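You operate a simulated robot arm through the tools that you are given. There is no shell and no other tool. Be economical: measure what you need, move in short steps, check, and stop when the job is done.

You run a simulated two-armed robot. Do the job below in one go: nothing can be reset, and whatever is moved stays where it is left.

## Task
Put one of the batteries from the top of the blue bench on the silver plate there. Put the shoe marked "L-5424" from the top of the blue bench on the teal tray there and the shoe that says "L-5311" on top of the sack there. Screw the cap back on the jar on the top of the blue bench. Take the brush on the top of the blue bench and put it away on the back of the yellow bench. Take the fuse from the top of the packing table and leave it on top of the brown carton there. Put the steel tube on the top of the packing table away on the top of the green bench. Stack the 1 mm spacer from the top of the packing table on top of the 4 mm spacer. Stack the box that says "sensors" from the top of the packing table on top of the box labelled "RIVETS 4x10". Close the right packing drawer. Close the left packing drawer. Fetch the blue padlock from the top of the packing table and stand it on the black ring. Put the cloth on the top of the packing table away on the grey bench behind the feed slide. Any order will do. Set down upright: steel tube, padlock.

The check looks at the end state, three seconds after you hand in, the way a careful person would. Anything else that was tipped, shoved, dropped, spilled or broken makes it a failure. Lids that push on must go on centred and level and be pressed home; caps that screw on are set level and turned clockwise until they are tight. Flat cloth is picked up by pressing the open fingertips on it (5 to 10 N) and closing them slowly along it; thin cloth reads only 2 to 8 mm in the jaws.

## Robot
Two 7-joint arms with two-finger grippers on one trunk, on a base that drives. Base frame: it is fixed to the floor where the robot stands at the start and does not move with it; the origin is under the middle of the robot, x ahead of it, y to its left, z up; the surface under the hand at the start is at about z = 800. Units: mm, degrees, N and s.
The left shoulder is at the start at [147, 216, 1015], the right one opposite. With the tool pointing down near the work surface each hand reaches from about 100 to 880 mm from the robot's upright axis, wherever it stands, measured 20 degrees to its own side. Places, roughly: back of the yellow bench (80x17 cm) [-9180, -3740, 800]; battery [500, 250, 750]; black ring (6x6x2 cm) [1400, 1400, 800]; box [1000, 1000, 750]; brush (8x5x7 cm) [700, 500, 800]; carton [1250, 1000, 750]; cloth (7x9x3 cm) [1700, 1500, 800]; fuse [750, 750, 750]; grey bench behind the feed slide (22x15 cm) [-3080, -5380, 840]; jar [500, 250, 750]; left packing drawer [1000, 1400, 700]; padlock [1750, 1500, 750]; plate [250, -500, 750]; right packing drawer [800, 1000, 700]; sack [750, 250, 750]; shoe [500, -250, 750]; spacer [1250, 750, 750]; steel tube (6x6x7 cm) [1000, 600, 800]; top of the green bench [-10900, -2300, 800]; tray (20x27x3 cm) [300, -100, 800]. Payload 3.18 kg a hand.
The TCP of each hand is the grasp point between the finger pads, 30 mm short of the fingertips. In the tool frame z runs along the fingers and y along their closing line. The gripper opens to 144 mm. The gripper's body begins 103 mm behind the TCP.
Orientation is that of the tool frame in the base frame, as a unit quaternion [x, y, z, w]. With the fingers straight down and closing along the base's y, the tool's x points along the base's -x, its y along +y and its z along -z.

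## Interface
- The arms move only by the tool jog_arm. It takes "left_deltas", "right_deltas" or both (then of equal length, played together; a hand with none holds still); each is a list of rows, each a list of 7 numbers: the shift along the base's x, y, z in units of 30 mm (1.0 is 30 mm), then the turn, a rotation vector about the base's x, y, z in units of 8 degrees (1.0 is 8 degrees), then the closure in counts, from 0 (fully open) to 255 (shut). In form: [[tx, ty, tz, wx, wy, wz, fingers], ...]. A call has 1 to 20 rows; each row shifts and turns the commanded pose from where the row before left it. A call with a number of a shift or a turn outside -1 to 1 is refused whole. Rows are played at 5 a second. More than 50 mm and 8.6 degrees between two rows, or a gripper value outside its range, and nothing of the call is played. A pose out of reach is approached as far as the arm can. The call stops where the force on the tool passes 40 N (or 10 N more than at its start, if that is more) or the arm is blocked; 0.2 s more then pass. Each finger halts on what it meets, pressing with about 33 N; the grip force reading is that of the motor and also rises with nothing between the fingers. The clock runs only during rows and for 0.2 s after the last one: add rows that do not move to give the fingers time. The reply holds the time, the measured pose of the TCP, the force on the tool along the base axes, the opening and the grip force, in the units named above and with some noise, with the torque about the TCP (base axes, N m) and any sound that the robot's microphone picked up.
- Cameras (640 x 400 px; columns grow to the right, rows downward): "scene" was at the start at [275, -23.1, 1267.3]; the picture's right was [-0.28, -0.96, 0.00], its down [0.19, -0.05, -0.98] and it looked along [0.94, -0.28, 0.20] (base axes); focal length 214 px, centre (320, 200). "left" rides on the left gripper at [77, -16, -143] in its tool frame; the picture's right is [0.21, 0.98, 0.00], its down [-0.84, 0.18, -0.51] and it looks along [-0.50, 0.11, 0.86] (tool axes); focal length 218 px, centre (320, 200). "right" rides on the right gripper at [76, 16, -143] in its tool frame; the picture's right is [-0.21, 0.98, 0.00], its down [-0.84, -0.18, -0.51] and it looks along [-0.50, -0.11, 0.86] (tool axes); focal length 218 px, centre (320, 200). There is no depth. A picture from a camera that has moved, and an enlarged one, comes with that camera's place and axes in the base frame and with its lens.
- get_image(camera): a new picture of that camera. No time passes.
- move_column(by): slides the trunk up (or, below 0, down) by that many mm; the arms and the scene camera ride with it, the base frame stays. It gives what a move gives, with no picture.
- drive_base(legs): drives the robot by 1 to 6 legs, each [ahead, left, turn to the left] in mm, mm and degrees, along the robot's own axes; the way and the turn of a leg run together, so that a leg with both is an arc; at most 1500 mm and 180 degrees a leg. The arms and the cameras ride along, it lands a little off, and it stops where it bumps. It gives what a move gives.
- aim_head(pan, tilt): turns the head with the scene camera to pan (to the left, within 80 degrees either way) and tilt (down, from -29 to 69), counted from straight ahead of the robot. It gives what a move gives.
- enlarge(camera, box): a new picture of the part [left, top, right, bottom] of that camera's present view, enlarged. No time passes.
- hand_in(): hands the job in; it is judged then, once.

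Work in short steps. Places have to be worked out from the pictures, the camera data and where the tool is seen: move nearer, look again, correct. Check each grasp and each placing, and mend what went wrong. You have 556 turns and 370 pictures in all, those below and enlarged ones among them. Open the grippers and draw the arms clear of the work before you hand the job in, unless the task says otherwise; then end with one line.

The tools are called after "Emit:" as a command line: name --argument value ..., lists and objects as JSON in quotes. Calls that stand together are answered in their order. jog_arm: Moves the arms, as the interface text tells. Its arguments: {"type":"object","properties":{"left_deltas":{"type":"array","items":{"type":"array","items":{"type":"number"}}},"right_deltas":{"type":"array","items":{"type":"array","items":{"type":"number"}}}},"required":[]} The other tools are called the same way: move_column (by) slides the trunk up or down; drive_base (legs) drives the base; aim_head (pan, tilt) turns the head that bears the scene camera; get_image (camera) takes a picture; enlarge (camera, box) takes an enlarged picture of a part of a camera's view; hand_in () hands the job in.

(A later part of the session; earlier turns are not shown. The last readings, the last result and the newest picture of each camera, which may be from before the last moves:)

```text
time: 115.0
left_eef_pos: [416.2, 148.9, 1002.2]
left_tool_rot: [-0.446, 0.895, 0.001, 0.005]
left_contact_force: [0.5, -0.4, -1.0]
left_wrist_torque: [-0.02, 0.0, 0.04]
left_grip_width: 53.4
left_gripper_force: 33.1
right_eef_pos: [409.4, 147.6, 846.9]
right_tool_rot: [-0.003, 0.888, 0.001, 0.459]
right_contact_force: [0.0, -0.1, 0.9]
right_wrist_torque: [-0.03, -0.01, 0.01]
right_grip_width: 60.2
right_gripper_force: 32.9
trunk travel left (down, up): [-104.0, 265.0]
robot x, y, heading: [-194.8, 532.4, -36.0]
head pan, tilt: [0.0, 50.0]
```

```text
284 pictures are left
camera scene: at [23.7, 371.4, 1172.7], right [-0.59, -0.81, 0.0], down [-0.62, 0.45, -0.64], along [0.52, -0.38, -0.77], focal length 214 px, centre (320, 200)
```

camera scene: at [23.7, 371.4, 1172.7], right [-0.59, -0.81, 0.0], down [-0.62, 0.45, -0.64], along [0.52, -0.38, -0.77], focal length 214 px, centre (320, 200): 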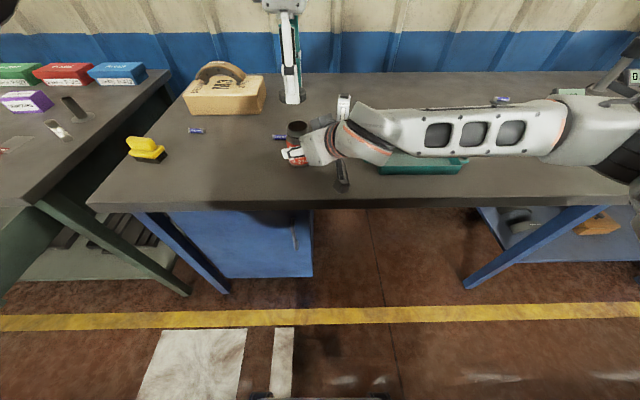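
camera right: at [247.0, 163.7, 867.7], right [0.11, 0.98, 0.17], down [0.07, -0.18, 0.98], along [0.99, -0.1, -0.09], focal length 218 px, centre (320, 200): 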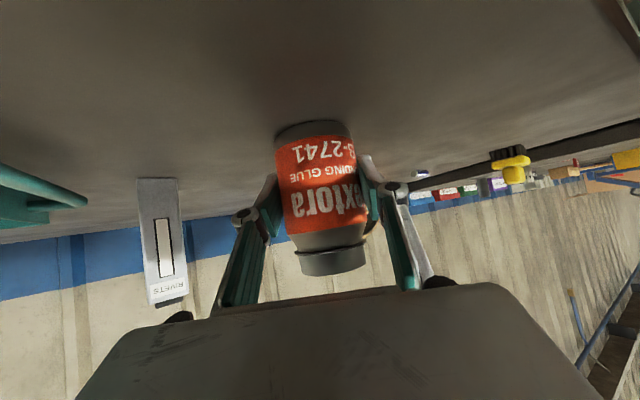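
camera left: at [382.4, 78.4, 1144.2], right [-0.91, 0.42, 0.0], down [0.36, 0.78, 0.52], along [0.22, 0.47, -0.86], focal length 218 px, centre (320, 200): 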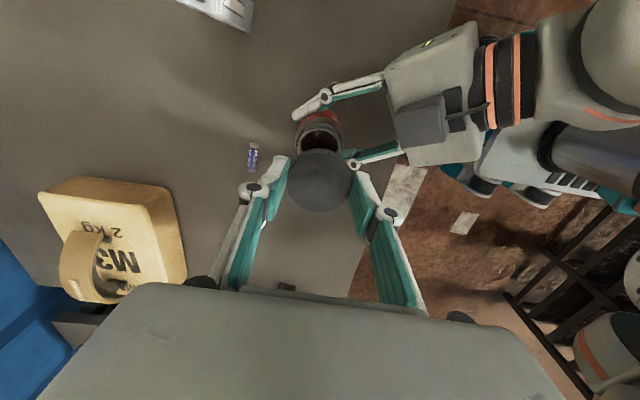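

I zoom in the left view to align the cap with the mouth.

Emit:
enlarge --camera "left" --box '[256, 100, 384, 220]'

```text
3.33 times, centred on (320, 160) of left
camera zoom: at [382.4, 78.4, 1144.2], right [-0.91, 0.42, 0.0], down [0.36, 0.78, 0.52], along [0.22, 0.47, -0.86], focal length 728 px, centre (320, 333)
```

zoom: 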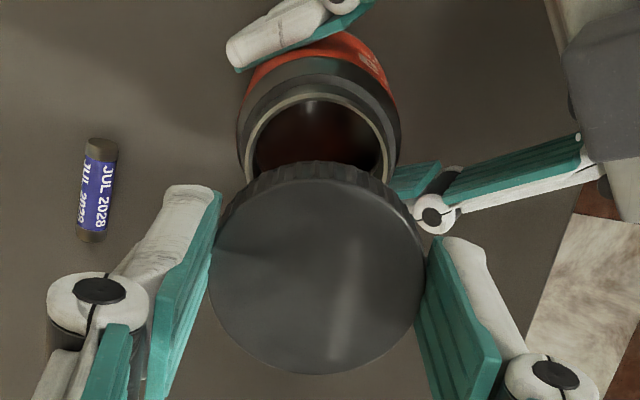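

The mouth centre is at about (416,148), right under the cap. Descend to just above contact.

Emit:
jog_arm --left_deltas '[[0, -0.02, -0.9, 0, 0, 0, 255], [0, 0, -0.7, 0, 0, 0, 255], [0, 0, -0.2, 0, 0, 0, 255], [0, 0, 0, 0, 0, 0, 255]]'

Emit:
get_image --camera "right"

Emit:
enlarge --camera "scene" --box '[240, 80, 368, 180]'

```text
time: 116.0
left_eef_pos: [415.3, 148.0, 947.8]
left_tool_rot: [-0.447, 0.895, 0.001, 0.004]
left_contact_force: [0.6, 0.4, -0.4]
left_wrist_torque: [0.0, 0.04, 0.02]
left_grip_width: 53.6
left_gripper_force: 33.2
right_eef_pos: [409.3, 149.3, 847.0]
right_tool_rot: [-0.004, 0.888, 0.002, 0.46]
right_contact_force: [-0.9, -0.2, 1.0]
right_wrist_torque: [-0.12, 0.0, -0.04]
right_grip_width: 60.1
right_gripper_force: 32.6
trunk travel left (down, up): [-104.0, 265.0]
robot x, y, heading: [-192.9, 529.6, -35.9]
head pan, tilt: [0.0, 50.0]
```

```text
282 pictures are left
camera right: at [247.1, 163.7, 867.7], right [0.11, 0.98, 0.17], down [0.07, -0.18, 0.98], along [0.99, -0.1, -0.09], focal length 218 px, centre (320, 200)
```

right: 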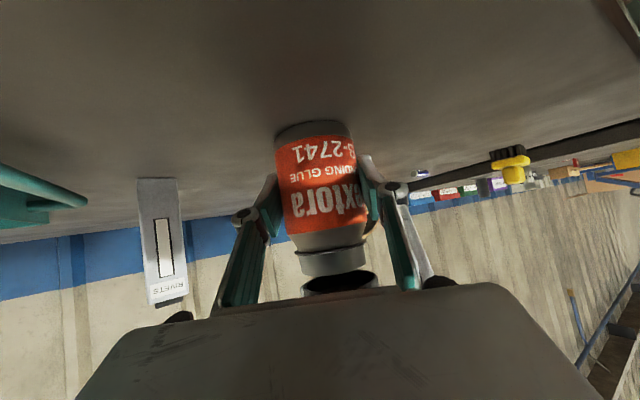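

```text
4.00 times, centred on (304, 130) of scene
camera zoom: at [23.7, 371.3, 1172.7], right [-0.59, -0.81, 0.0], down [-0.62, 0.45, -0.64], along [0.52, -0.38, -0.77], focal length 858 px, centre (384, 480)
```

zoom: 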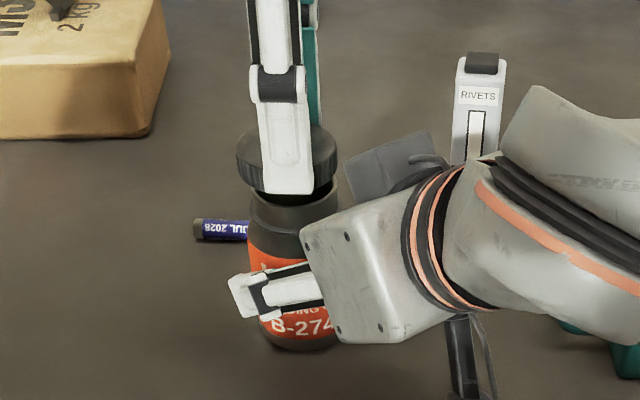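

Two views differ by about 2 mm on the cap's centring; I zoom the right view to judge it.

Emit:
enlarge --camera "right" --box '[280, 230, 400, 305]'

Emit:
enlarge --camera "left" --box '[272, 120, 368, 220]'

```text
5.33 times, centred on (340, 268) of right
camera zoom: at [247.1, 163.7, 867.7], right [0.11, 0.98, 0.17], down [0.07, -0.18, 0.98], along [0.99, -0.1, -0.09], focal length 1164 px, centre (213, -160)
```

zoom: 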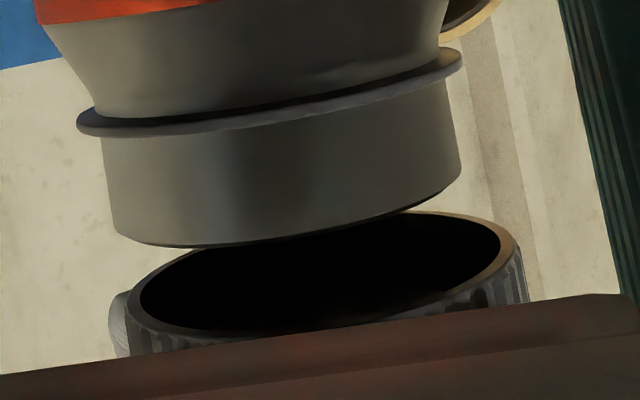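

```text
4.00 times, centred on (320, 170) of left
camera zoom: at [381.5, 76.7, 1091.2], right [-0.91, 0.42, 0.0], down [0.36, 0.78, 0.51], along [0.22, 0.47, -0.86], focal length 873 px, centre (320, 320)
```

zoom: 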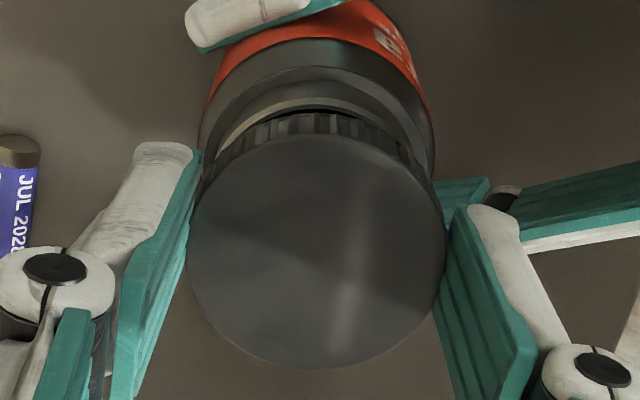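

The right view shows the cap about 3 mm too far in +y (scene view agrees). Shift it by (-0.5,-3) and re-check.

Emit:
jog_arm --left_deltas '[[-0.02, -0.1, 0, 0, 0, 0, 255], [0, 0, 0, 0, 0, 0, 255]]'

Emit:
enlarge --camera "right" --box '[280, 230, 400, 305]'

Emit:
enlarge --camera "scene" --box '[272, 100, 336, 160]'

```text
time: 116.6
left_eef_pos: [414.6, 145.3, 948.5]
left_tool_rot: [-0.446, 0.895, 0.002, 0.004]
left_contact_force: [0.1, -0.2, -0.4]
left_wrist_torque: [0.03, 0.01, -0.03]
left_grip_width: 53.4
left_gripper_force: 33.4
right_eef_pos: [407.4, 148.8, 847.1]
right_tool_rot: [-0.004, 0.888, 0.002, 0.459]
right_contact_force: [0.5, -0.4, 1.8]
right_wrist_torque: [-0.14, -0.02, -0.01]
right_grip_width: 60.4
right_gripper_force: 33.0
trunk travel left (down, up): [-104.0, 265.0]
robot x, y, heading: [-195.8, 530.3, -35.7]
head pan, tilt: [0.0, 50.0]
```

```text
5.33 times, centred on (340, 268) of right
camera zoom: at [247.1, 163.7, 867.7], right [0.11, 0.98, 0.17], down [0.07, -0.18, 0.98], along [0.99, -0.1, -0.09], focal length 1164 px, centre (213, -160)
```

zoom: 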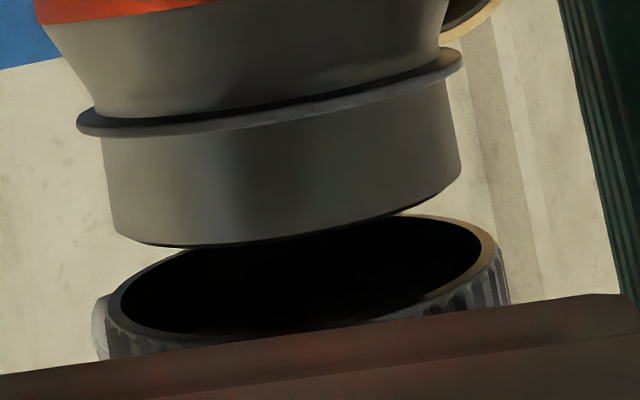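

```text
6.67 times, centred on (304, 130) of scene
camera zoom: at [23.7, 371.3, 1172.7], right [-0.59, -0.81, 0.0], down [-0.62, 0.45, -0.64], along [0.52, -0.38, -0.77], focal length 1430 px, centre (427, 667)
```

zoom: 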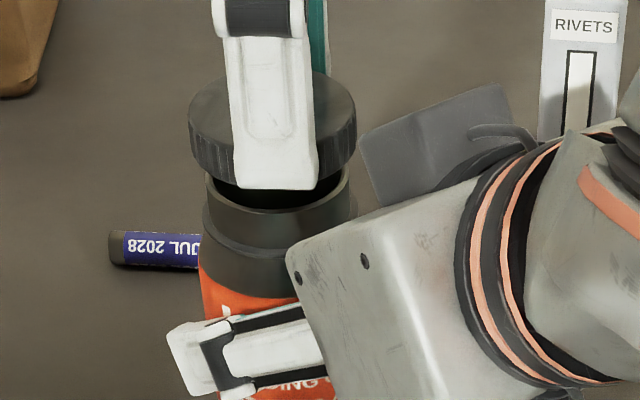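

Aligned now. Lower gently to touch.

Emit:
jog_arm --left_deltas '[[0, 0, -0.15, 0, 0, 0, 255], [0, 0, -0.1, 0, 0, 0, 255], [0, 0, 0, 0, 0, 0, 255]]'

Emit:
enlarge --camera "right" --box '[280, 230, 400, 305]'

Emit:
enlarge --camera "left" --box '[272, 120, 368, 220]'

```text
time: 117.4
left_eef_pos: [415.8, 145.8, 941.4]
left_tool_rot: [-0.446, 0.895, 0.001, 0.004]
left_contact_force: [-0.3, 0.9, 0.0]
left_wrist_torque: [0.02, 0.0, -0.03]
left_grip_width: 53.4
left_gripper_force: 33.7
right_eef_pos: [409.4, 149.6, 847.5]
right_tool_rot: [-0.004, 0.888, 0.001, 0.46]
right_contact_force: [0.1, -0.9, 2.5]
right_wrist_torque: [-0.14, -0.05, -0.01]
right_grip_width: 60.3
right_gripper_force: 33.3
trunk travel left (down, up): [-104.0, 265.0]
robot x, y, heading: [-193.7, 529.6, -36.2]
head pan, tilt: [0.0, 50.0]
```

```text
5.33 times, centred on (340, 268) of right
camera zoom: at [247.1, 163.7, 867.7], right [0.11, 0.98, 0.17], down [0.07, -0.18, 0.98], along [0.99, -0.1, -0.09], focal length 1164 px, centre (213, -160)
```

zoom: 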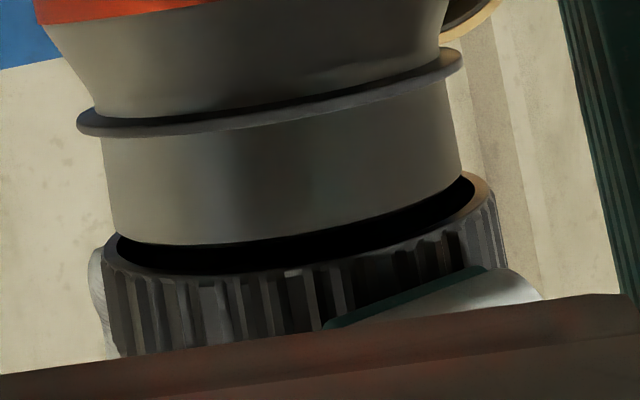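

```text
4.00 times, centred on (320, 170) of left
camera zoom: at [381.2, 74.6, 1083.4], right [-0.91, 0.42, 0.0], down [0.36, 0.78, 0.52], along [0.22, 0.47, -0.86], focal length 873 px, centre (320, 320)
```

zoom: 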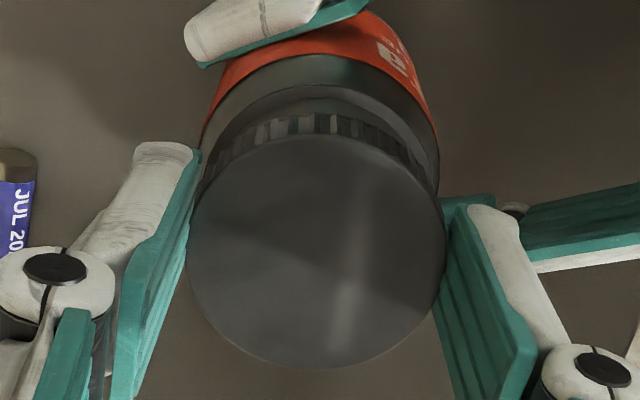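

Emit:
jog_arm --left_deltas '[[0, -0.02, -0.1, 0, 0, 0, 255], [0, 0, 0, 0, 0, 0, 255]]'

Emit:
jog_arm --left_deltas '[[0, 0, -0.08, 0, 0, 0, 255], [0, 0, 0, 0, 0, 0, 255]]'

Emit:
jog_arm --left_deltas '[[0, 0, -0.07, 0, 0, 0, 255], [0, 0, 0, 0, 0, 0, 255]]'

Emit:
enlarge --camera "right" --box '[280, 230, 400, 305]'

```text
time: 118.0
left_eef_pos: [415.5, 144.7, 937.9]
left_tool_rot: [-0.446, 0.895, 0.001, 0.004]
left_contact_force: [0.0, -0.5, -0.1]
left_wrist_torque: [0.03, -0.01, 0.0]
left_grip_width: 53.1
left_gripper_force: 32.7
right_eef_pos: [409.6, 148.9, 847.8]
right_tool_rot: [-0.004, 0.888, 0.001, 0.46]
right_contact_force: [-0.4, -1.3, 1.8]
right_wrist_torque: [-0.11, -0.04, -0.03]
right_grip_width: 60.4
right_gripper_force: 32.7
trunk travel left (down, up): [-104.0, 265.0]
robot x, y, heading: [-202.3, 531.0, -36.0]
head pan, tilt: [0.0, 50.0]
```

```text
time: 118.6
left_eef_pos: [415.6, 145.2, 934.8]
left_tool_rot: [-0.446, 0.895, 0.002, 0.005]
left_contact_force: [-0.1, -0.2, -0.2]
left_wrist_torque: [0.0, 0.01, 0.0]
left_grip_width: 53.2
left_gripper_force: 32.7
right_eef_pos: [407.9, 148.1, 847.9]
right_tool_rot: [-0.005, 0.888, 0.002, 0.459]
right_contact_force: [-0.3, -0.5, 1.4]
right_wrist_torque: [-0.1, -0.03, -0.03]
right_grip_width: 60.1
right_gripper_force: 33.3
trunk travel left (down, up): [-104.0, 265.0]
robot x, y, heading: [-192.6, 530.7, -36.1]
head pan, tilt: [0.0, 50.0]
```

```text
time: 119.2
left_eef_pos: [415.0, 145.6, 932.7]
left_tool_rot: [-0.445, 0.895, 0.001, 0.004]
left_contact_force: [-0.4, 0.3, -0.3]
left_wrist_torque: [0.03, 0.02, 0.04]
left_grip_width: 53.4
left_gripper_force: 33.3
right_eef_pos: [408.1, 148.6, 847.6]
right_tool_rot: [-0.005, 0.888, 0.002, 0.46]
right_contact_force: [0.4, -1.3, 1.6]
right_wrist_torque: [-0.13, -0.09, -0.07]
right_grip_width: 60.2
right_gripper_force: 33.3
trunk travel left (down, up): [-104.0, 265.0]
robot x, y, heading: [-196.4, 531.6, -36.1]
head pan, tilt: [0.0, 50.0]
```

```text
5.33 times, centred on (340, 268) of right
camera zoom: at [247.1, 163.7, 867.7], right [0.11, 0.98, 0.17], down [0.07, -0.18, 0.98], along [0.99, -0.1, -0.09], focal length 1164 px, centre (213, -160)
```

zoom: 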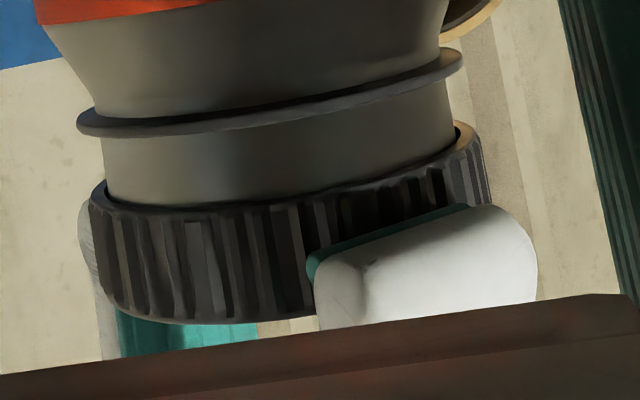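

The cap slides over the neck freely. Continue down to contact.

Emit:
jog_arm --left_deltas '[[0, 0, -0.07, 0, 0, 0, 255], [0, 0, -0.07, 0, 0, 0, 255], [0, 0, 0, 0, 0, 0, 255]]'

Emit:
jog_arm --left_deltas '[[0, 0, -0.06, 0, 0, 0, 255], [0, 0, 0, 0, 0, 0, 255]]'

Emit:
enlarge --camera "right" --box '[280, 230, 400, 305]'

```text
time: 120.0
left_eef_pos: [415.3, 145.7, 930.2]
left_tool_rot: [-0.445, 0.896, 0.002, 0.004]
left_contact_force: [-6.1, -0.9, 5.1]
left_wrist_torque: [0.0, 0.17, 0.05]
left_grip_width: 53.5
left_gripper_force: 33.4
right_eef_pos: [408.2, 148.1, 847.4]
right_tool_rot: [-0.005, 0.888, 0.002, 0.46]
right_contact_force: [7.8, -0.3, 0.5]
right_wrist_torque: [-0.1, 0.03, -0.04]
right_grip_width: 60.0
right_gripper_force: 33.2
trunk travel left (down, up): [-104.0, 265.0]
robot x, y, heading: [-199.0, 530.6, -36.0]
head pan, tilt: [0.0, 50.0]
```

```text
time: 120.6
left_eef_pos: [414.8, 146.0, 929.0]
left_tool_rot: [-0.445, 0.895, 0.0, 0.004]
left_contact_force: [-11.5, -0.2, 19.7]
left_wrist_torque: [0.17, 0.42, 0.03]
left_grip_width: 53.4
left_gripper_force: 33.0
right_eef_pos: [407.9, 149.8, 847.7]
right_tool_rot: [-0.005, 0.888, 0.002, 0.459]
right_contact_force: [16.0, 0.3, -6.7]
right_wrist_torque: [-0.15, 0.02, -0.06]
right_grip_width: 60.6
right_gripper_force: 33.0
trunk travel left (down, up): [-104.0, 265.0]
robot x, y, heading: [-192.9, 533.4, -35.9]
head pan, tilt: [0.0, 50.0]
```

```text
5.33 times, centred on (340, 268) of right
camera zoom: at [246.9, 164.0, 867.8], right [0.11, 0.98, 0.17], down [0.08, -0.18, 0.98], along [0.99, -0.1, -0.09], focal length 1164 px, centre (213, -160)
```

zoom: 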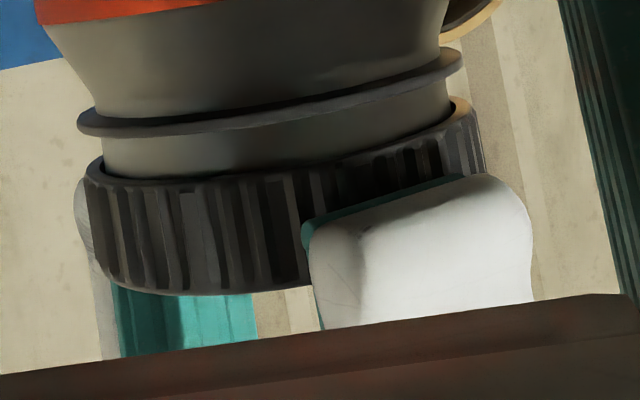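

Contact; the neck pushes the cap toward -x, so I shift -1 mm, then start turning clockwise gently.

Emit:
jog_arm --left_deltas '[[-0.035, 0, 0.02, 0, 0, 0, 255], [0, 0, 0, 0, 0, 0, 255]]'

Emit:
jog_arm --left_deltas '[[0, 0, 0, 0, 0, -0.6, 255], [0, 0, 0, 0, 0, -0.6, 255], [0, 0, 0, 0, 0, -0.6, 255], [0, 0, 0, 0, 0, -0.6, 255], [0, 0, 0, 0, 0, -0.6, 255], [0, 0, 0, 0, 0, -0.6, 255]]'

```text
time: 121.2
left_eef_pos: [413.7, 145.3, 930.2]
left_tool_rot: [-0.446, 0.895, 0.0, 0.004]
left_contact_force: [-8.1, -1.5, 21.8]
left_wrist_torque: [0.07, 0.33, 0.03]
left_grip_width: 53.3
left_gripper_force: 32.9
right_eef_pos: [408.1, 150.0, 847.4]
right_tool_rot: [-0.005, 0.888, 0.002, 0.459]
right_contact_force: [12.9, -0.9, -7.3]
right_wrist_torque: [-0.14, -0.21, -0.05]
right_grip_width: 60.2
right_gripper_force: 33.2
trunk travel left (down, up): [-104.0, 265.0]
robot x, y, heading: [-193.2, 529.6, -36.0]
head pan, tilt: [0.0, 50.0]
```

```text
time: 122.6
left_eef_pos: [413.6, 147.1, 929.7]
left_tool_rot: [-0.209, 0.978, 0.001, 0.005]
left_contact_force: [-11.9, 12.1, 25.5]
left_wrist_torque: [0.72, 0.29, 0.07]
left_grip_width: 53.6
left_gripper_force: 32.4
right_eef_pos: [407.7, 148.3, 848.5]
right_tool_rot: [-0.005, 0.888, 0.001, 0.459]
right_contact_force: [11.5, -7.0, -10.0]
right_wrist_torque: [0.19, 0.43, -0.04]
right_grip_width: 60.3
right_gripper_force: 32.8
trunk travel left (down, up): [-104.0, 265.0]
robot x, y, heading: [-197.0, 531.5, -36.1]
head pan, tilt: [0.0, 50.0]
```

Emit:
jog_arm --left_deltas '[[-0.03, 0.03, 0, 0, 0, -0.6, 255], [0, 0, 0, 0, 0, -0.8, 255], [0, 0, 0, 0, 0, -0.8, 255], [0, 0, 0, 0, 0, -0.8, 255]]'

Emit:
enlarge --camera "right" --box '[280, 230, 400, 305]'

```text
time: 123.6
left_eef_pos: [412.5, 147.8, 928.9]
left_tool_rot: [-0.002, 1.0, 0.0, 0.005]
left_contact_force: [-3.8, 16.6, 19.7]
left_wrist_torque: [0.67, 0.28, 0.05]
left_grip_width: 53.5
left_gripper_force: 33.0
right_eef_pos: [408.2, 148.6, 848.5]
right_tool_rot: [-0.003, 0.888, 0.0, 0.46]
right_contact_force: [2.6, -13.8, -5.1]
right_wrist_torque: [0.7, 0.17, -0.15]
right_grip_width: 60.3
right_gripper_force: 33.0
trunk travel left (down, up): [-104.0, 265.0]
robot x, y, heading: [-199.7, 531.5, -35.7]
head pan, tilt: [0.0, 50.0]
```

```text
5.33 times, centred on (340, 268) of right
camera zoom: at [246.4, 163.8, 868.3], right [0.11, 0.98, 0.17], down [0.07, -0.18, 0.98], along [0.99, -0.1, -0.09], focal length 1164 px, centre (213, -160)
```

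zoom: 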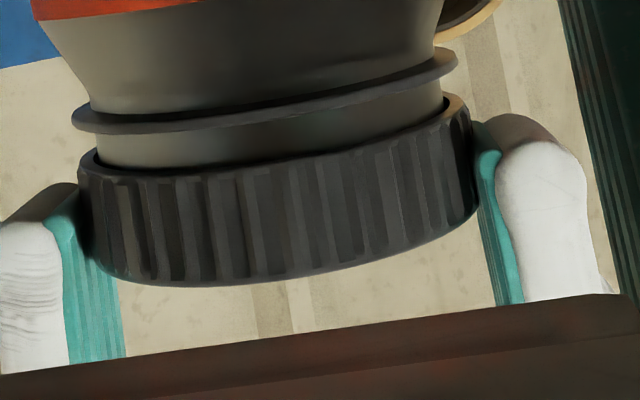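

The cap is moving down the thread. Adjust +y a little and go on turning.

Emit:
jog_arm --left_deltas '[[0, 0.03, 0, 0, 0, -0.8, 255], [0, 0.02, 0, 0, 0, -0.8, 255], [0, 0, 0, 0, 0, -0.8, 255], [0, 0, 0, 0, 0, -0.8, 255], [0, 0, 0, 0, 0, -0.8, 255], [0, 0, 0, 0, 0, -0.8, 255]]'

Emit:
jog_arm --left_deltas '[[0, 0, 0, 0, 0, -0.8, 255], [0, 0, 0, 0, 0, -0.8, 255], [0, 0, 0, 0, 0, -0.8, 255], [0, 0, 0, 0, 0, -0.8, 255], [0, 0, 0, 0, 0, -0.8, 255], [0, 0, 0, 0, 0, -0.8, 255]]'

```text
time: 125.0
left_eef_pos: [413.5, 148.9, 929.1]
left_tool_rot: [0.327, 0.945, -0.001, 0.005]
left_contact_force: [3.3, 29.0, 13.3]
left_wrist_torque: [0.97, 0.06, 0.1]
left_grip_width: 53.4
left_gripper_force: 33.5
right_eef_pos: [408.4, 147.4, 847.8]
right_tool_rot: [-0.003, 0.888, 0.0, 0.459]
right_contact_force: [-2.8, -24.0, -0.8]
right_wrist_torque: [1.22, -0.32, -0.2]
right_grip_width: 60.6
right_gripper_force: 33.4
trunk travel left (down, up): [-104.0, 265.0]
robot x, y, heading: [-195.3, 528.2, -36.2]
head pan, tilt: [0.0, 50.0]
```

```text
time: 126.4
left_eef_pos: [406.7, 149.7, 927.6]
left_tool_rot: [0.377, 0.926, 0.004, 0.015]
left_contact_force: [3.4, 19.4, 24.6]
left_wrist_torque: [0.62, -0.39, 0.06]
left_grip_width: 53.3
left_gripper_force: 32.9
left hand out of reach, approached as far as the arm can: row 1, 2, 3, 4, 5, 6
right_eef_pos: [405.9, 149.1, 848.8]
right_tool_rot: [-0.005, 0.889, 0.002, 0.459]
right_contact_force: [-11.3, -19.4, -0.8]
right_wrist_torque: [0.59, 0.73, -0.14]
right_grip_width: 59.2
right_gripper_force: 32.5
trunk travel left (down, up): [-104.0, 265.0]
robot x, y, heading: [-193.7, 530.4, -36.0]
head pan, tilt: [0.0, 50.0]
```

The arm hit a limit and dragged toward -x by about 7 mm. I bring it back to the neck axis and look.

Emit:
jog_arm --left_deltas '[[0.13, 0.01, 0, 0, 0, 0, 255], [0.12, 0.01, 0, 0, 0, 0, 255], [0, 0, 0, 0, 0, 0, 255]]'

Emit:
enlarge --camera "right" --box '[260, 200, 420, 300]'

Emit:
get_image --camera "scene"

```text
time: 127.2
left_eef_pos: [411.4, 150.6, 925.1]
left_tool_rot: [0.377, 0.926, 0.004, 0.011]
left_contact_force: [-21.5, 6.4, 24.5]
left_wrist_torque: [0.06, 0.89, -0.01]
left_grip_width: 53.4
left_gripper_force: 32.8
right_eef_pos: [407.9, 148.8, 848.4]
right_tool_rot: [-0.006, 0.887, 0.002, 0.461]
right_contact_force: [14.6, -11.8, -6.3]
right_wrist_torque: [0.03, 0.66, -0.18]
right_grip_width: 59.2
right_gripper_force: 32.9
trunk travel left (down, up): [-104.0, 265.0]
robot x, y, heading: [-197.1, 530.7, -36.2]
head pan, tilt: [0.0, 50.0]
```

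```text
4.00 times, centred on (340, 250) of right
camera zoom: at [246.4, 164.1, 868.4], right [0.11, 0.98, 0.17], down [0.07, -0.18, 0.98], along [0.99, -0.09, -0.09], focal length 873 px, centre (240, 0)
```

zoom: 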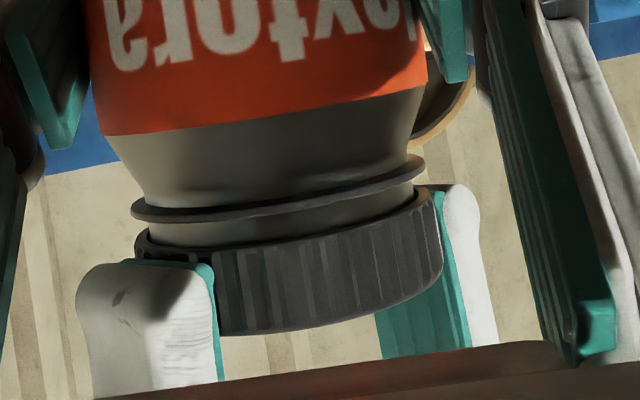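

```text
270 pictures are left
camera scene: at [22.4, 371.5, 1172.9], right [-0.59, -0.81, 0.0], down [-0.62, 0.45, -0.64], along [0.52, -0.38, -0.77], focal length 214 px, centre (320, 200)
```

scene: 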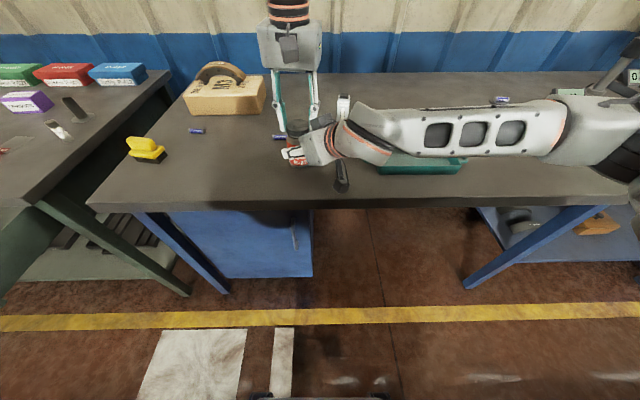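

Cap still seated on the neck. Open the left fingers, rotate back counter-clockwise for a new stroke, and look.

Emit:
jog_arm --left_deltas '[[0, 0, 0, 0, 0, 0, 150], [0, 0, 0, 0, 0, 0, 115], [0, 0, 0.3, 0, 0, 0, 105], [0, 0, 0, 0, 0, 0.9, 105], [0, 0, 0, 0, 0, 0.9, 105], [0, 0, 0, 0, 0, 0.9, 105], [0, 0, 0, 0, 0, 0.9, 105], [0, 0, 0, 0, 0, 0.9, 105], [0, 0, 0, 0, 0, 0.9, 105], [0, 0, 0, 0, 0, 0.9, 105], [0, 0, 0, 0, 0, 0.9, 105], [0, 0, 0, 0, 0, 0.9, 105], [0, 0, 0, 0, 0, 0.9, 105], [0, 0, 0, 0, 0, 0.9, 105], [0, 0, 0, 0, 0, 0.9, 105], [0, 0, 0, 0, 0, 0.9, 105]]'

Emit:
enlarge --camera "left" --box '[256, 100, 384, 220]'

Emit:
enlarge --camera "right" --box '[260, 200, 420, 300]'

```text
time: 130.6
left_eef_pos: [415.5, 150.9, 934.3]
left_tool_rot: [-0.419, 0.908, 0.011, 0.005]
left_contact_force: [-0.4, -1.1, -1.4]
left_wrist_torque: [0.0, 0.01, 0.0]
left_grip_width: 84.8
left_gripper_force: 0.1
right_eef_pos: [408.7, 148.3, 848.8]
right_tool_rot: [-0.005, 0.888, 0.001, 0.46]
right_contact_force: [2.5, 3.8, 10.2]
right_wrist_torque: [0.06, -0.39, 0.09]
right_grip_width: 58.6
right_gripper_force: 32.5
trunk travel left (down, up): [-104.0, 265.0]
robot x, y, heading: [-197.9, 526.1, -35.8]
head pan, tilt: [0.0, 50.0]
```

```text
3.33 times, centred on (320, 160) of left
camera zoom: at [378.2, 80.3, 1075.0], right [-0.88, 0.47, 0.01], down [0.41, 0.75, 0.53], along [0.24, 0.47, -0.85], focal length 728 px, centre (320, 333)
```

zoom: 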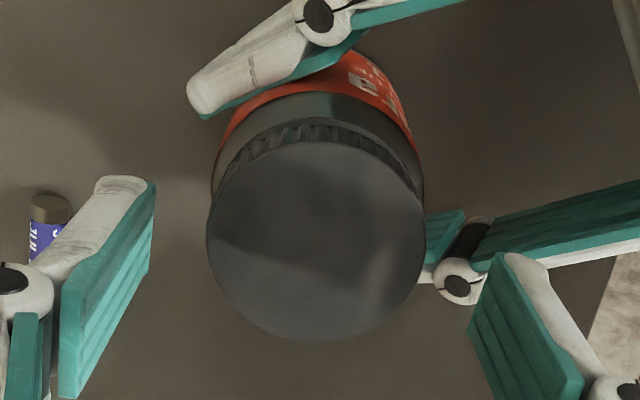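

```text
4.00 times, centred on (340, 250) of right
camera zoom: at [246.9, 164.3, 868.5], right [0.11, 0.98, 0.17], down [0.07, -0.18, 0.98], along [0.99, -0.1, -0.09], focal length 873 px, centre (240, 0)
```

zoom: 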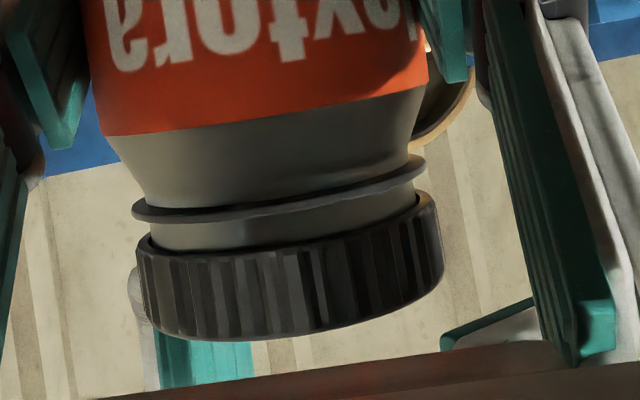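

Cap sits level; its centre is now about (413,148). I recentre, untilt and try 50° more counter-clockwise for a longer stroke.

Emit:
jog_arm --left_deltas '[[-0.07, -0.1, 0, -0.172, 0, 0, 105], [0, 0, 0, 0, 0, 0.9, 105], [0, 0, 0, 0, 0, 0.9, 105], [0, 0, 0, 0, 0, 0.9, 105], [0, 0, 0, 0, 0, 0.9, 105], [0, 0, 0, 0, 0, 0.9, 105], [0, 0, 0, 0, 0, 0.9, 105], [0, 0, 0, 0, 0, 0.9, 105], [0, 0, 0, 0, 0, 0, 105]]'

Emit:
enlarge --camera "left" --box '[256, 100, 384, 220]'

```text
time: 132.6
left_eef_pos: [413.5, 149.9, 933.7]
left_tool_rot: [0.766, -0.643, -0.001, 0.001]
left_contact_force: [0.6, 1.3, 1.0]
left_wrist_torque: [0.0, 0.0, -0.04]
left_grip_width: 84.7
left_gripper_force: 0.0
right_eef_pos: [408.5, 148.4, 847.8]
right_tool_rot: [-0.005, 0.888, 0.002, 0.46]
right_contact_force: [1.8, 2.5, 11.4]
right_wrist_torque: [-0.03, -0.37, 0.06]
right_grip_width: 58.7
right_gripper_force: 33.1
trunk travel left (down, up): [-104.0, 265.0]
robot x, y, heading: [-192.6, 530.0, -35.9]
head pan, tilt: [0.0, 50.0]
```

```text
3.33 times, centred on (320, 160) of left
camera zoom: at [442.4, 77.0, 1076.8], right [-0.93, -0.37, 0.0], down [-0.32, 0.8, 0.51], along [-0.19, 0.47, -0.86], focal length 728 px, centre (320, 333)
```

zoom: 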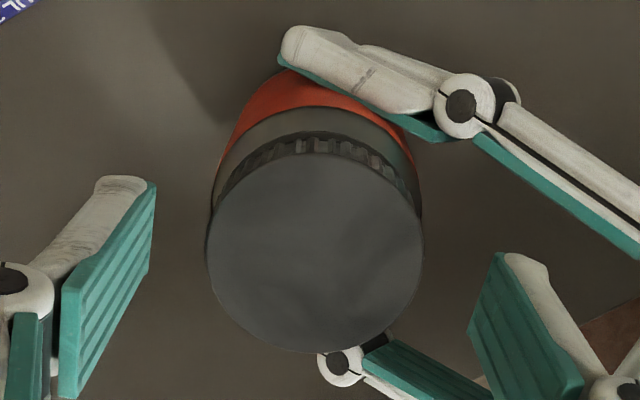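

Recentre by (0.7,-2.4), go down to 927 and grip the cap again.

Emit:
jog_arm --left_deltas '[[0.02, -0.08, -0.22, 0, 0, 0, 105], [0, 0, 0, 0, 0, 0, 120], [0, 0, 0, 0, 0, 0, 150], [0, 0, 0, 0, 0, 0, 255], [0, 0, 0, 0, 0, 0, 255]]'

Emit:
enlarge --camera "right" --box '[260, 200, 420, 300]'

```text
time: 133.8
left_eef_pos: [414.7, 145.7, 928.3]
left_tool_rot: [0.766, -0.643, 0.0, 0.0]
left_contact_force: [4.7, 0.9, 1.1]
left_wrist_torque: [0.0, -0.15, -0.01]
left_grip_width: 54.3
left_gripper_force: 32.7
right_eef_pos: [407.2, 148.4, 847.5]
right_tool_rot: [-0.005, 0.888, 0.002, 0.459]
right_contact_force: [-2.5, 1.8, 12.3]
right_wrist_torque: [-0.06, -0.56, 0.05]
right_grip_width: 58.8
right_gripper_force: 33.0
trunk travel left (down, up): [-104.0, 265.0]
robot x, y, heading: [-199.8, 528.3, -36.2]
head pan, tilt: [0.0, 50.0]
```

```text
4.00 times, centred on (340, 250) of right
camera zoom: at [246.6, 164.2, 868.4], right [0.11, 0.98, 0.17], down [0.07, -0.18, 0.98], along [0.99, -0.1, -0.09], focal length 873 px, centre (240, 0)
```

zoom: 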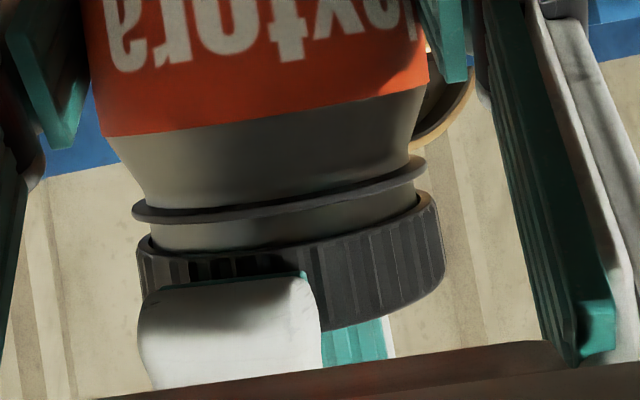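

Gripped. Turn clockwise in one long stroke, following the small eccentricity.

Emit:
jog_arm --left_deltas '[[-0.007, 0.002, -0.02, 0, 0, -1, 255], [-0.007, 0.002, -0.005, 0, 0, -1, 255], [-0.007, 0.002, -0.005, 0, 0, -1, 255], [-0.007, 0.002, -0.005, 0, 0, -1, 255], [-0.007, 0.002, -0.005, 0, 0, -1, 255], [-0.007, 0.002, -0.005, 0, 0, -1, 255], [-0.003, 0.006, -0.005, 0, 0, -1, 255], [-0.003, 0.006, -0.005, 0, 0, -1, 255], [-0.003, 0.006, -0.005, 0, 0, -1, 255]]'

Emit:
jog_arm --left_deltas '[[-0.003, 0.006, -0.005, 0, 0, -1, 255], [-0.003, 0.006, -0.005, 0, 0, -1, 255], [-0.003, 0.006, -0.005, 0, 0, -1, 255], [0, 0.007, -0.005, 0, 0, -1, 255], [0.002, 0.007, -0.005, 0, 0, -1, 255], [0.003, 0.007, -0.005, 0, 0, -1, 255], [0.003, 0.007, -0.005, 0, 0, -1, 255]]'

Emit:
enlarge --camera "right" --box '[260, 200, 420, 300]'

```text
time: 135.8
left_eef_pos: [411.3, 147.9, 926.5]
left_tool_rot: [-0.239, 0.971, 0.0, -0.001]
left_contact_force: [0.3, 0.2, 13.0]
left_wrist_torque: [-0.25, 0.13, -0.05]
left_grip_width: 54.0
left_gripper_force: 32.8
right_eef_pos: [407.2, 149.3, 848.2]
right_tool_rot: [-0.004, 0.888, 0.0, 0.459]
right_contact_force: [1.8, -1.2, 4.9]
right_wrist_torque: [-0.01, -0.54, -0.02]
right_grip_width: 58.8
right_gripper_force: 33.1
trunk travel left (down, up): [-104.0, 265.0]
robot x, y, heading: [-195.5, 533.8, -35.7]
head pan, tilt: [0.0, 50.0]
```

```text
time: 137.4
left_eef_pos: [410.4, 148.8, 925.8]
left_tool_rot: [0.245, 0.97, 0.001, 0.001]
left_contact_force: [-7.4, 10.3, 12.3]
left_wrist_torque: [0.26, 0.44, 0.03]
left_grip_width: 53.8
left_gripper_force: 32.9
right_eef_pos: [407.7, 149.8, 849.3]
right_tool_rot: [-0.004, 0.888, 0.001, 0.46]
right_contact_force: [4.7, -4.7, 0.6]
right_wrist_torque: [0.49, 0.03, 0.02]
right_grip_width: 58.7
right_gripper_force: 32.9
trunk travel left (down, up): [-104.0, 265.0]
robot x, y, heading: [-192.2, 527.4, -35.8]
head pan, tilt: [0.0, 50.0]
```

```text
4.00 times, centred on (340, 250) of right
camera zoom: at [246.4, 164.2, 868.4], right [0.11, 0.98, 0.17], down [0.07, -0.18, 0.98], along [0.99, -0.1, -0.09], focal length 873 px, centre (240, 0)
```

zoom: 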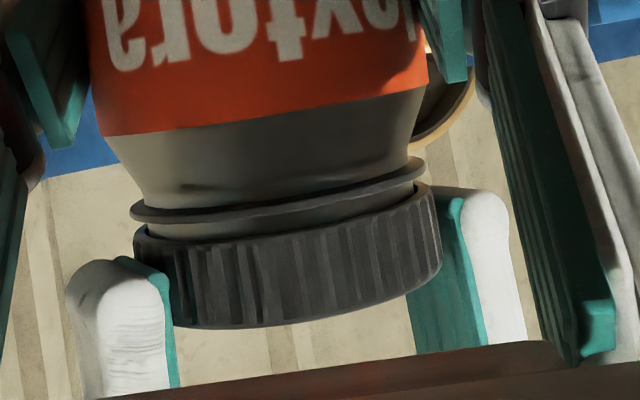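

Progress: the gap to the collar shrinks. Open, rotate back, recentre and regrip for the next stroke.

Emit:
jog_arm --left_deltas '[[0, 0, 0, 0, 0, 0, 150], [0, 0, 0, 0, 0, 0, 115], [0.045, -0.02, 0.2, 0, 0, 0, 105], [0, 0, 0, 0, 0, 1, 105], [0, 0, 0, 0, 0, 1, 105], [0, 0, 0, 0, 0, 1, 105], [0, 0, 0, 0, 0, 1, 105], [0, 0, 0, 0, 0, 1, 105], [0, 0, 0, 0, 0, 1, 105], [0, 0, 0, 0, 0, 1, 105], [0, 0, 0, 0, 0, 1, 105], [0, 0, 0, 0, 0, 1, 105], [0, 0, 0, 0, 0, 1, 105], [0, 0, 0, 0, 0, 1, 105], [0, 0, 0, 0, 0, 1, 105], [0, 0, 0, 0, 0, 1, 105], [0, 0, 0, 0, 0, 1, 105], [0, 0, 0, 0, 0, 1, 105], [0, 0, 0, 0, 0, 1, 105]]'

Emit:
enlarge --camera "left" --box '[256, 100, 384, 220]'

```text
time: 141.4
left_eef_pos: [413.3, 148.8, 930.6]
left_tool_rot: [0.766, -0.643, 0.0, 0.001]
left_contact_force: [0.5, 0.4, 1.1]
left_wrist_torque: [0.02, 0.0, 0.0]
left_grip_width: 84.9
left_gripper_force: 0.1
right_eef_pos: [409.4, 149.0, 849.4]
right_tool_rot: [-0.003, 0.888, 0.001, 0.459]
right_contact_force: [-0.5, 3.5, 6.9]
right_wrist_torque: [-0.01, -0.17, 0.03]
right_grip_width: 58.7
right_gripper_force: 33.2
trunk travel left (down, up): [-104.0, 265.0]
robot x, y, heading: [-195.4, 528.5, -36.1]
head pan, tilt: [0.0, 50.0]
```

```text
3.33 times, centred on (320, 160) of left
camera zoom: at [442.7, 76.4, 1074.2], right [-0.93, -0.38, 0.0], down [-0.32, 0.8, 0.51], along [-0.19, 0.47, -0.86], focal length 728 px, centre (320, 333)
```

zoom: 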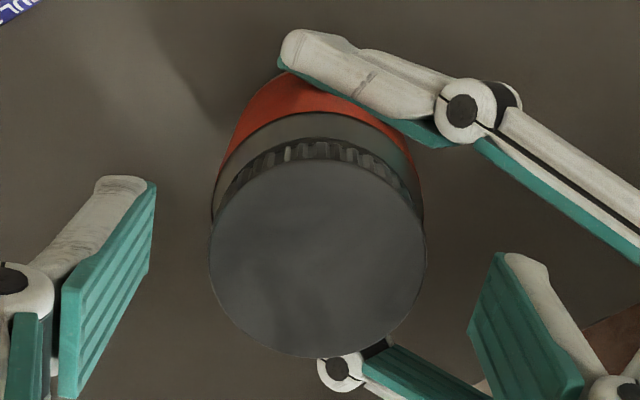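

Small correction in y and regrip lower at z≈924, then stroke.

Emit:
jog_arm --left_deltas '[[0, -0.035, -0.22, 0, 0, 0, 105], [0, 0, 0, 0, 0, 0, 120], [0, 0, 0, 0, 0, 0, 150], [0, 0, 0, 0, 0, 0, 255], [0, 0, 0, 0, 0, 0, 255], [0, 0, -0.02, 0, 0, -1, 255], [0, 0, -0.005, 0, 0, -1, 255], [0, 0, -0.005, 0, 0, -1, 255], [0, 0, -0.005, 0, 0, -1, 255], [0, 0, -0.005, 0, 0, -1, 255], [0, 0, -0.005, 0, 0, -1, 255], [0, 0, -0.005, 0, 0, -1, 255], [0, 0, -0.005, 0, 0, -1, 255]]'

Emit:
jog_arm --left_deltas '[[0, 0, -0.005, 0, 0, -1, 255], [0, 0, -0.005, 0, 0, -1, 255], [0, 0, -0.005, 0, 0, -1, 255], [0, 0, -0.005, 0, 0, -1, 255], [0, 0, -0.005, 0, 0, -1, 255], [0, 0, -0.005, 0, 0, -1, 255], [0, 0, -0.005, 0, 0, -1, 255], [0, 0, -0.005, 0, 0, -1, 255]]'

Emit:
enlarge --camera "right" --box '[260, 200, 420, 300]'

```text
time: 144.2
left_eef_pos: [412.9, 146.4, 922.3]
left_tool_rot: [-0.307, 0.952, 0.001, 0.0]
left_contact_force: [-5.4, 2.5, 3.1]
left_wrist_torque: [0.08, 0.18, 0.97]
left_grip_width: 54.3
left_gripper_force: 32.8
right_eef_pos: [408.0, 148.5, 846.7]
right_tool_rot: [-0.004, 0.888, 0.001, 0.459]
right_contact_force: [3.5, 0.1, 4.7]
right_wrist_torque: [0.08, 0.11, -0.91]
right_grip_width: 59.0
right_gripper_force: 32.6
trunk travel left (down, up): [-104.0, 265.0]
robot x, y, heading: [-194.9, 529.7, -35.9]
head pan, tilt: [0.0, 50.0]
```

```text
time: 146.0
left_eef_pos: [415.3, 145.6, 921.4]
left_tool_rot: [0.243, 0.97, 0.001, 0.002]
left_contact_force: [6.4, 16.7, 4.2]
left_wrist_torque: [0.29, -0.25, 0.49]
left_grip_width: 53.7
left_gripper_force: 32.5
right_eef_pos: [407.9, 147.4, 845.5]
right_tool_rot: [-0.003, 0.888, 0.001, 0.459]
right_contact_force: [-3.3, -16.5, 0.1]
right_wrist_torque: [0.75, -0.36, -0.49]
right_grip_width: 59.7
right_gripper_force: 33.2
trunk travel left (down, up): [-104.0, 265.0]
robot x, y, heading: [-192.6, 527.0, -36.1]
head pan, tilt: [0.0, 50.0]
```

```text
4.00 times, centred on (340, 250) of right
camera zoom: at [247.0, 162.8, 867.0], right [0.12, 0.98, 0.17], down [0.08, -0.18, 0.98], along [0.99, -0.1, -0.1], focal length 873 px, centre (240, 0)
```

zoom: 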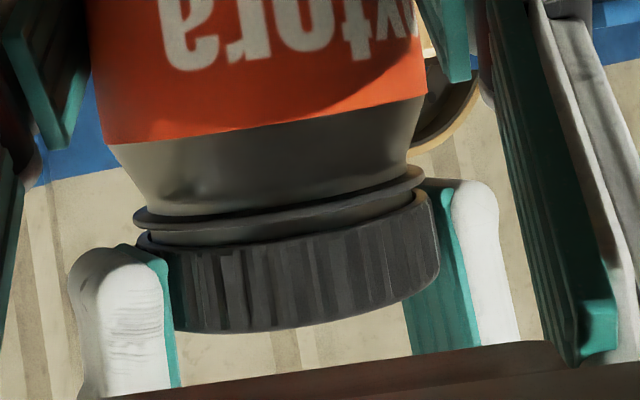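

Torque rose to about 1 Nm and the jar began to slip in the right grip: the cap is tight and level. Open the left hand and rise.

Emit:
jog_arm --left_deltas '[[0, 0, 0, 0, 0, 0, 200], [0, 0, 0, 0, 0, 0, 150], [0, 0, 0, 0, 0, 0, 110], [0, 0, 0.5, 0, 0, 0, 105], [0, 0, 1, 0, 0, 0, 105], [0, 0, 1, 0, 0, 0, 105], [0, 0, 1, 0, 0, 0, 105]]'

Emit:
enlarge --camera "right" --box '[260, 200, 420, 300]'

Emit:
get_image --camera "left"

```text
time: 147.6
left_eef_pos: [414.1, 148.7, 1018.2]
left_tool_rot: [0.244, 0.97, 0.001, 0.001]
left_contact_force: [-0.1, 0.9, 0.4]
left_wrist_torque: [0.03, 0.01, -0.02]
left_grip_width: 84.7
left_gripper_force: 0.1
left hand out of reach, approached as far as the arm can: row 7
right_eef_pos: [409.5, 148.7, 846.4]
right_tool_rot: [-0.004, 0.888, 0.002, 0.459]
right_contact_force: [0.0, 0.4, -2.9]
right_wrist_torque: [-0.01, 0.02, -0.01]
right_grip_width: 59.7
right_gripper_force: 33.4
trunk travel left (down, up): [-104.0, 265.0]
robot x, y, heading: [-197.1, 528.6, -36.1]
head pan, tilt: [0.0, 50.0]
```

```text
4.00 times, centred on (340, 250) of right
camera zoom: at [247.2, 163.8, 867.4], right [0.11, 0.98, 0.17], down [0.08, -0.18, 0.98], along [0.99, -0.1, -0.09], focal length 873 px, centre (240, 0)
```

zoom: 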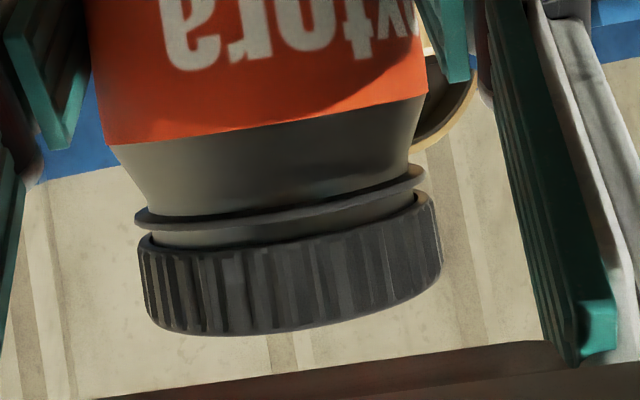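

```text
261 pictures are left
camera left: at [338.8, 169.8, 1161.0], right [0.28, 0.96, 0.0], down [0.83, -0.24, 0.51], along [0.49, -0.14, -0.86], focal length 218 px, centre (320, 200)
```

left: 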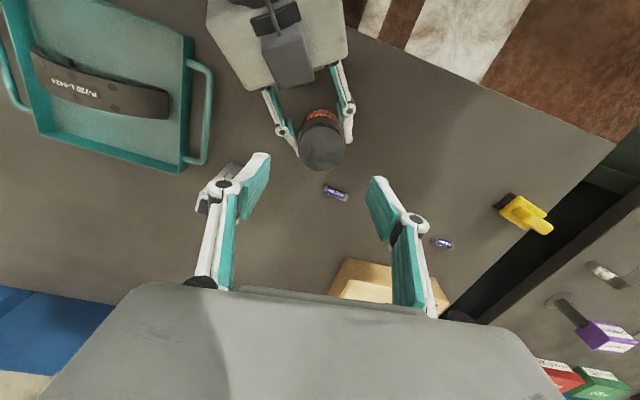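

Cap is on level. Lower the right hand by 1.5 mm so the jar stands, then open slowly and withdraw.

Emit:
jog_arm --right_deltas '[[0, 0, -0.05, 0, 0, 0, 255], [0, 0, 0, 0, 0, 0, 200], [0, 0, 0, 0, 0, 0, 146], [0, 0, 0, 0, 0, 0, 135], [0, 0, 0, 0, 0, 0, 110], [0, 0, 0, 0, 0, 0, 78]]'

Emit:
jog_arm --right_deltas '[[-1, 0, 0.1, 0, 0, 0, 78], [-1, 0, 0.1, 0, 0, 0, 78], [-1, 0, 0.1, 0, 0, 0, 78], [-1, 0, 0.1, 0, 0, 0, 78], [-1, 0, 0.3, 0, 0, 0, 78]]'

Emit:
get_image --camera "right"

Emit:
get_image --camera "scene"

```text
time: 149.0
left_eef_pos: [413.8, 146.6, 1018.0]
left_tool_rot: [0.242, 0.97, 0.001, 0.0]
left_contact_force: [-0.2, 0.7, 0.2]
left_wrist_torque: [0.03, 0.03, 0.03]
left_grip_width: 84.8
left_gripper_force: 0.0
right_eef_pos: [408.4, 148.1, 846.1]
right_tool_rot: [-0.005, 0.888, 0.002, 0.46]
right_contact_force: [0.1, 0.0, 0.4]
right_wrist_torque: [-0.02, -0.04, 0.0]
right_grip_width: 99.9
right_gripper_force: 0.0
trunk travel left (down, up): [-104.0, 265.0]
robot x, y, heading: [-195.5, 527.0, -36.1]
head pan, tilt: [0.0, 50.0]
```

```text
time: 150.2
left_eef_pos: [413.4, 147.1, 1018.3]
left_tool_rot: [0.244, 0.97, 0.0, 0.001]
left_contact_force: [0.2, -0.3, -0.2]
left_wrist_torque: [0.01, -0.02, -0.01]
left_grip_width: 84.8
left_gripper_force: 0.0
right_eef_pos: [256.3, 147.4, 869.5]
right_tool_rot: [-0.005, 0.888, 0.002, 0.459]
right_contact_force: [0.6, -0.2, -0.4]
right_wrist_torque: [0.01, 0.0, 0.0]
right_grip_width: 100.0
right_gripper_force: 0.1
trunk travel left (down, up): [-104.0, 265.0]
robot x, y, heading: [-198.2, 537.4, -36.0]
head pan, tilt: [0.0, 50.0]
```

```text
260 pictures are left
camera right: at [95.1, 163.1, 889.1], right [0.11, 0.98, 0.17], down [0.07, -0.18, 0.98], along [0.99, -0.1, -0.09], focal length 218 px, centre (320, 200)
```

right: 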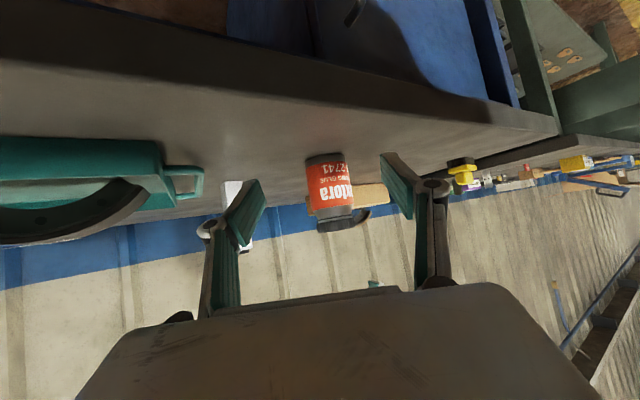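

```text
259 pictures are left
camera scene: at [23.3, 371.4, 1172.9], right [-0.59, -0.81, 0.0], down [-0.62, 0.45, -0.64], along [0.52, -0.38, -0.77], focal length 214 px, centre (320, 200)
```

scene: 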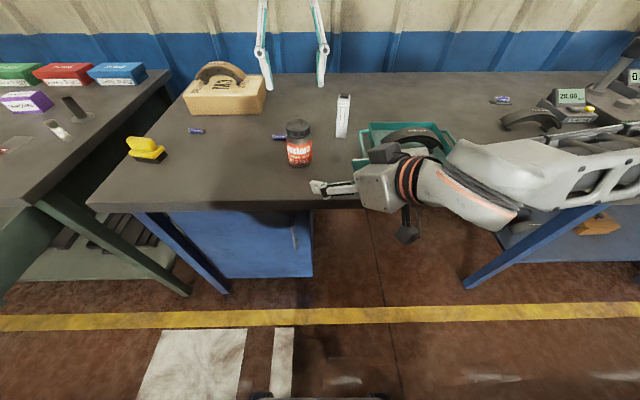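

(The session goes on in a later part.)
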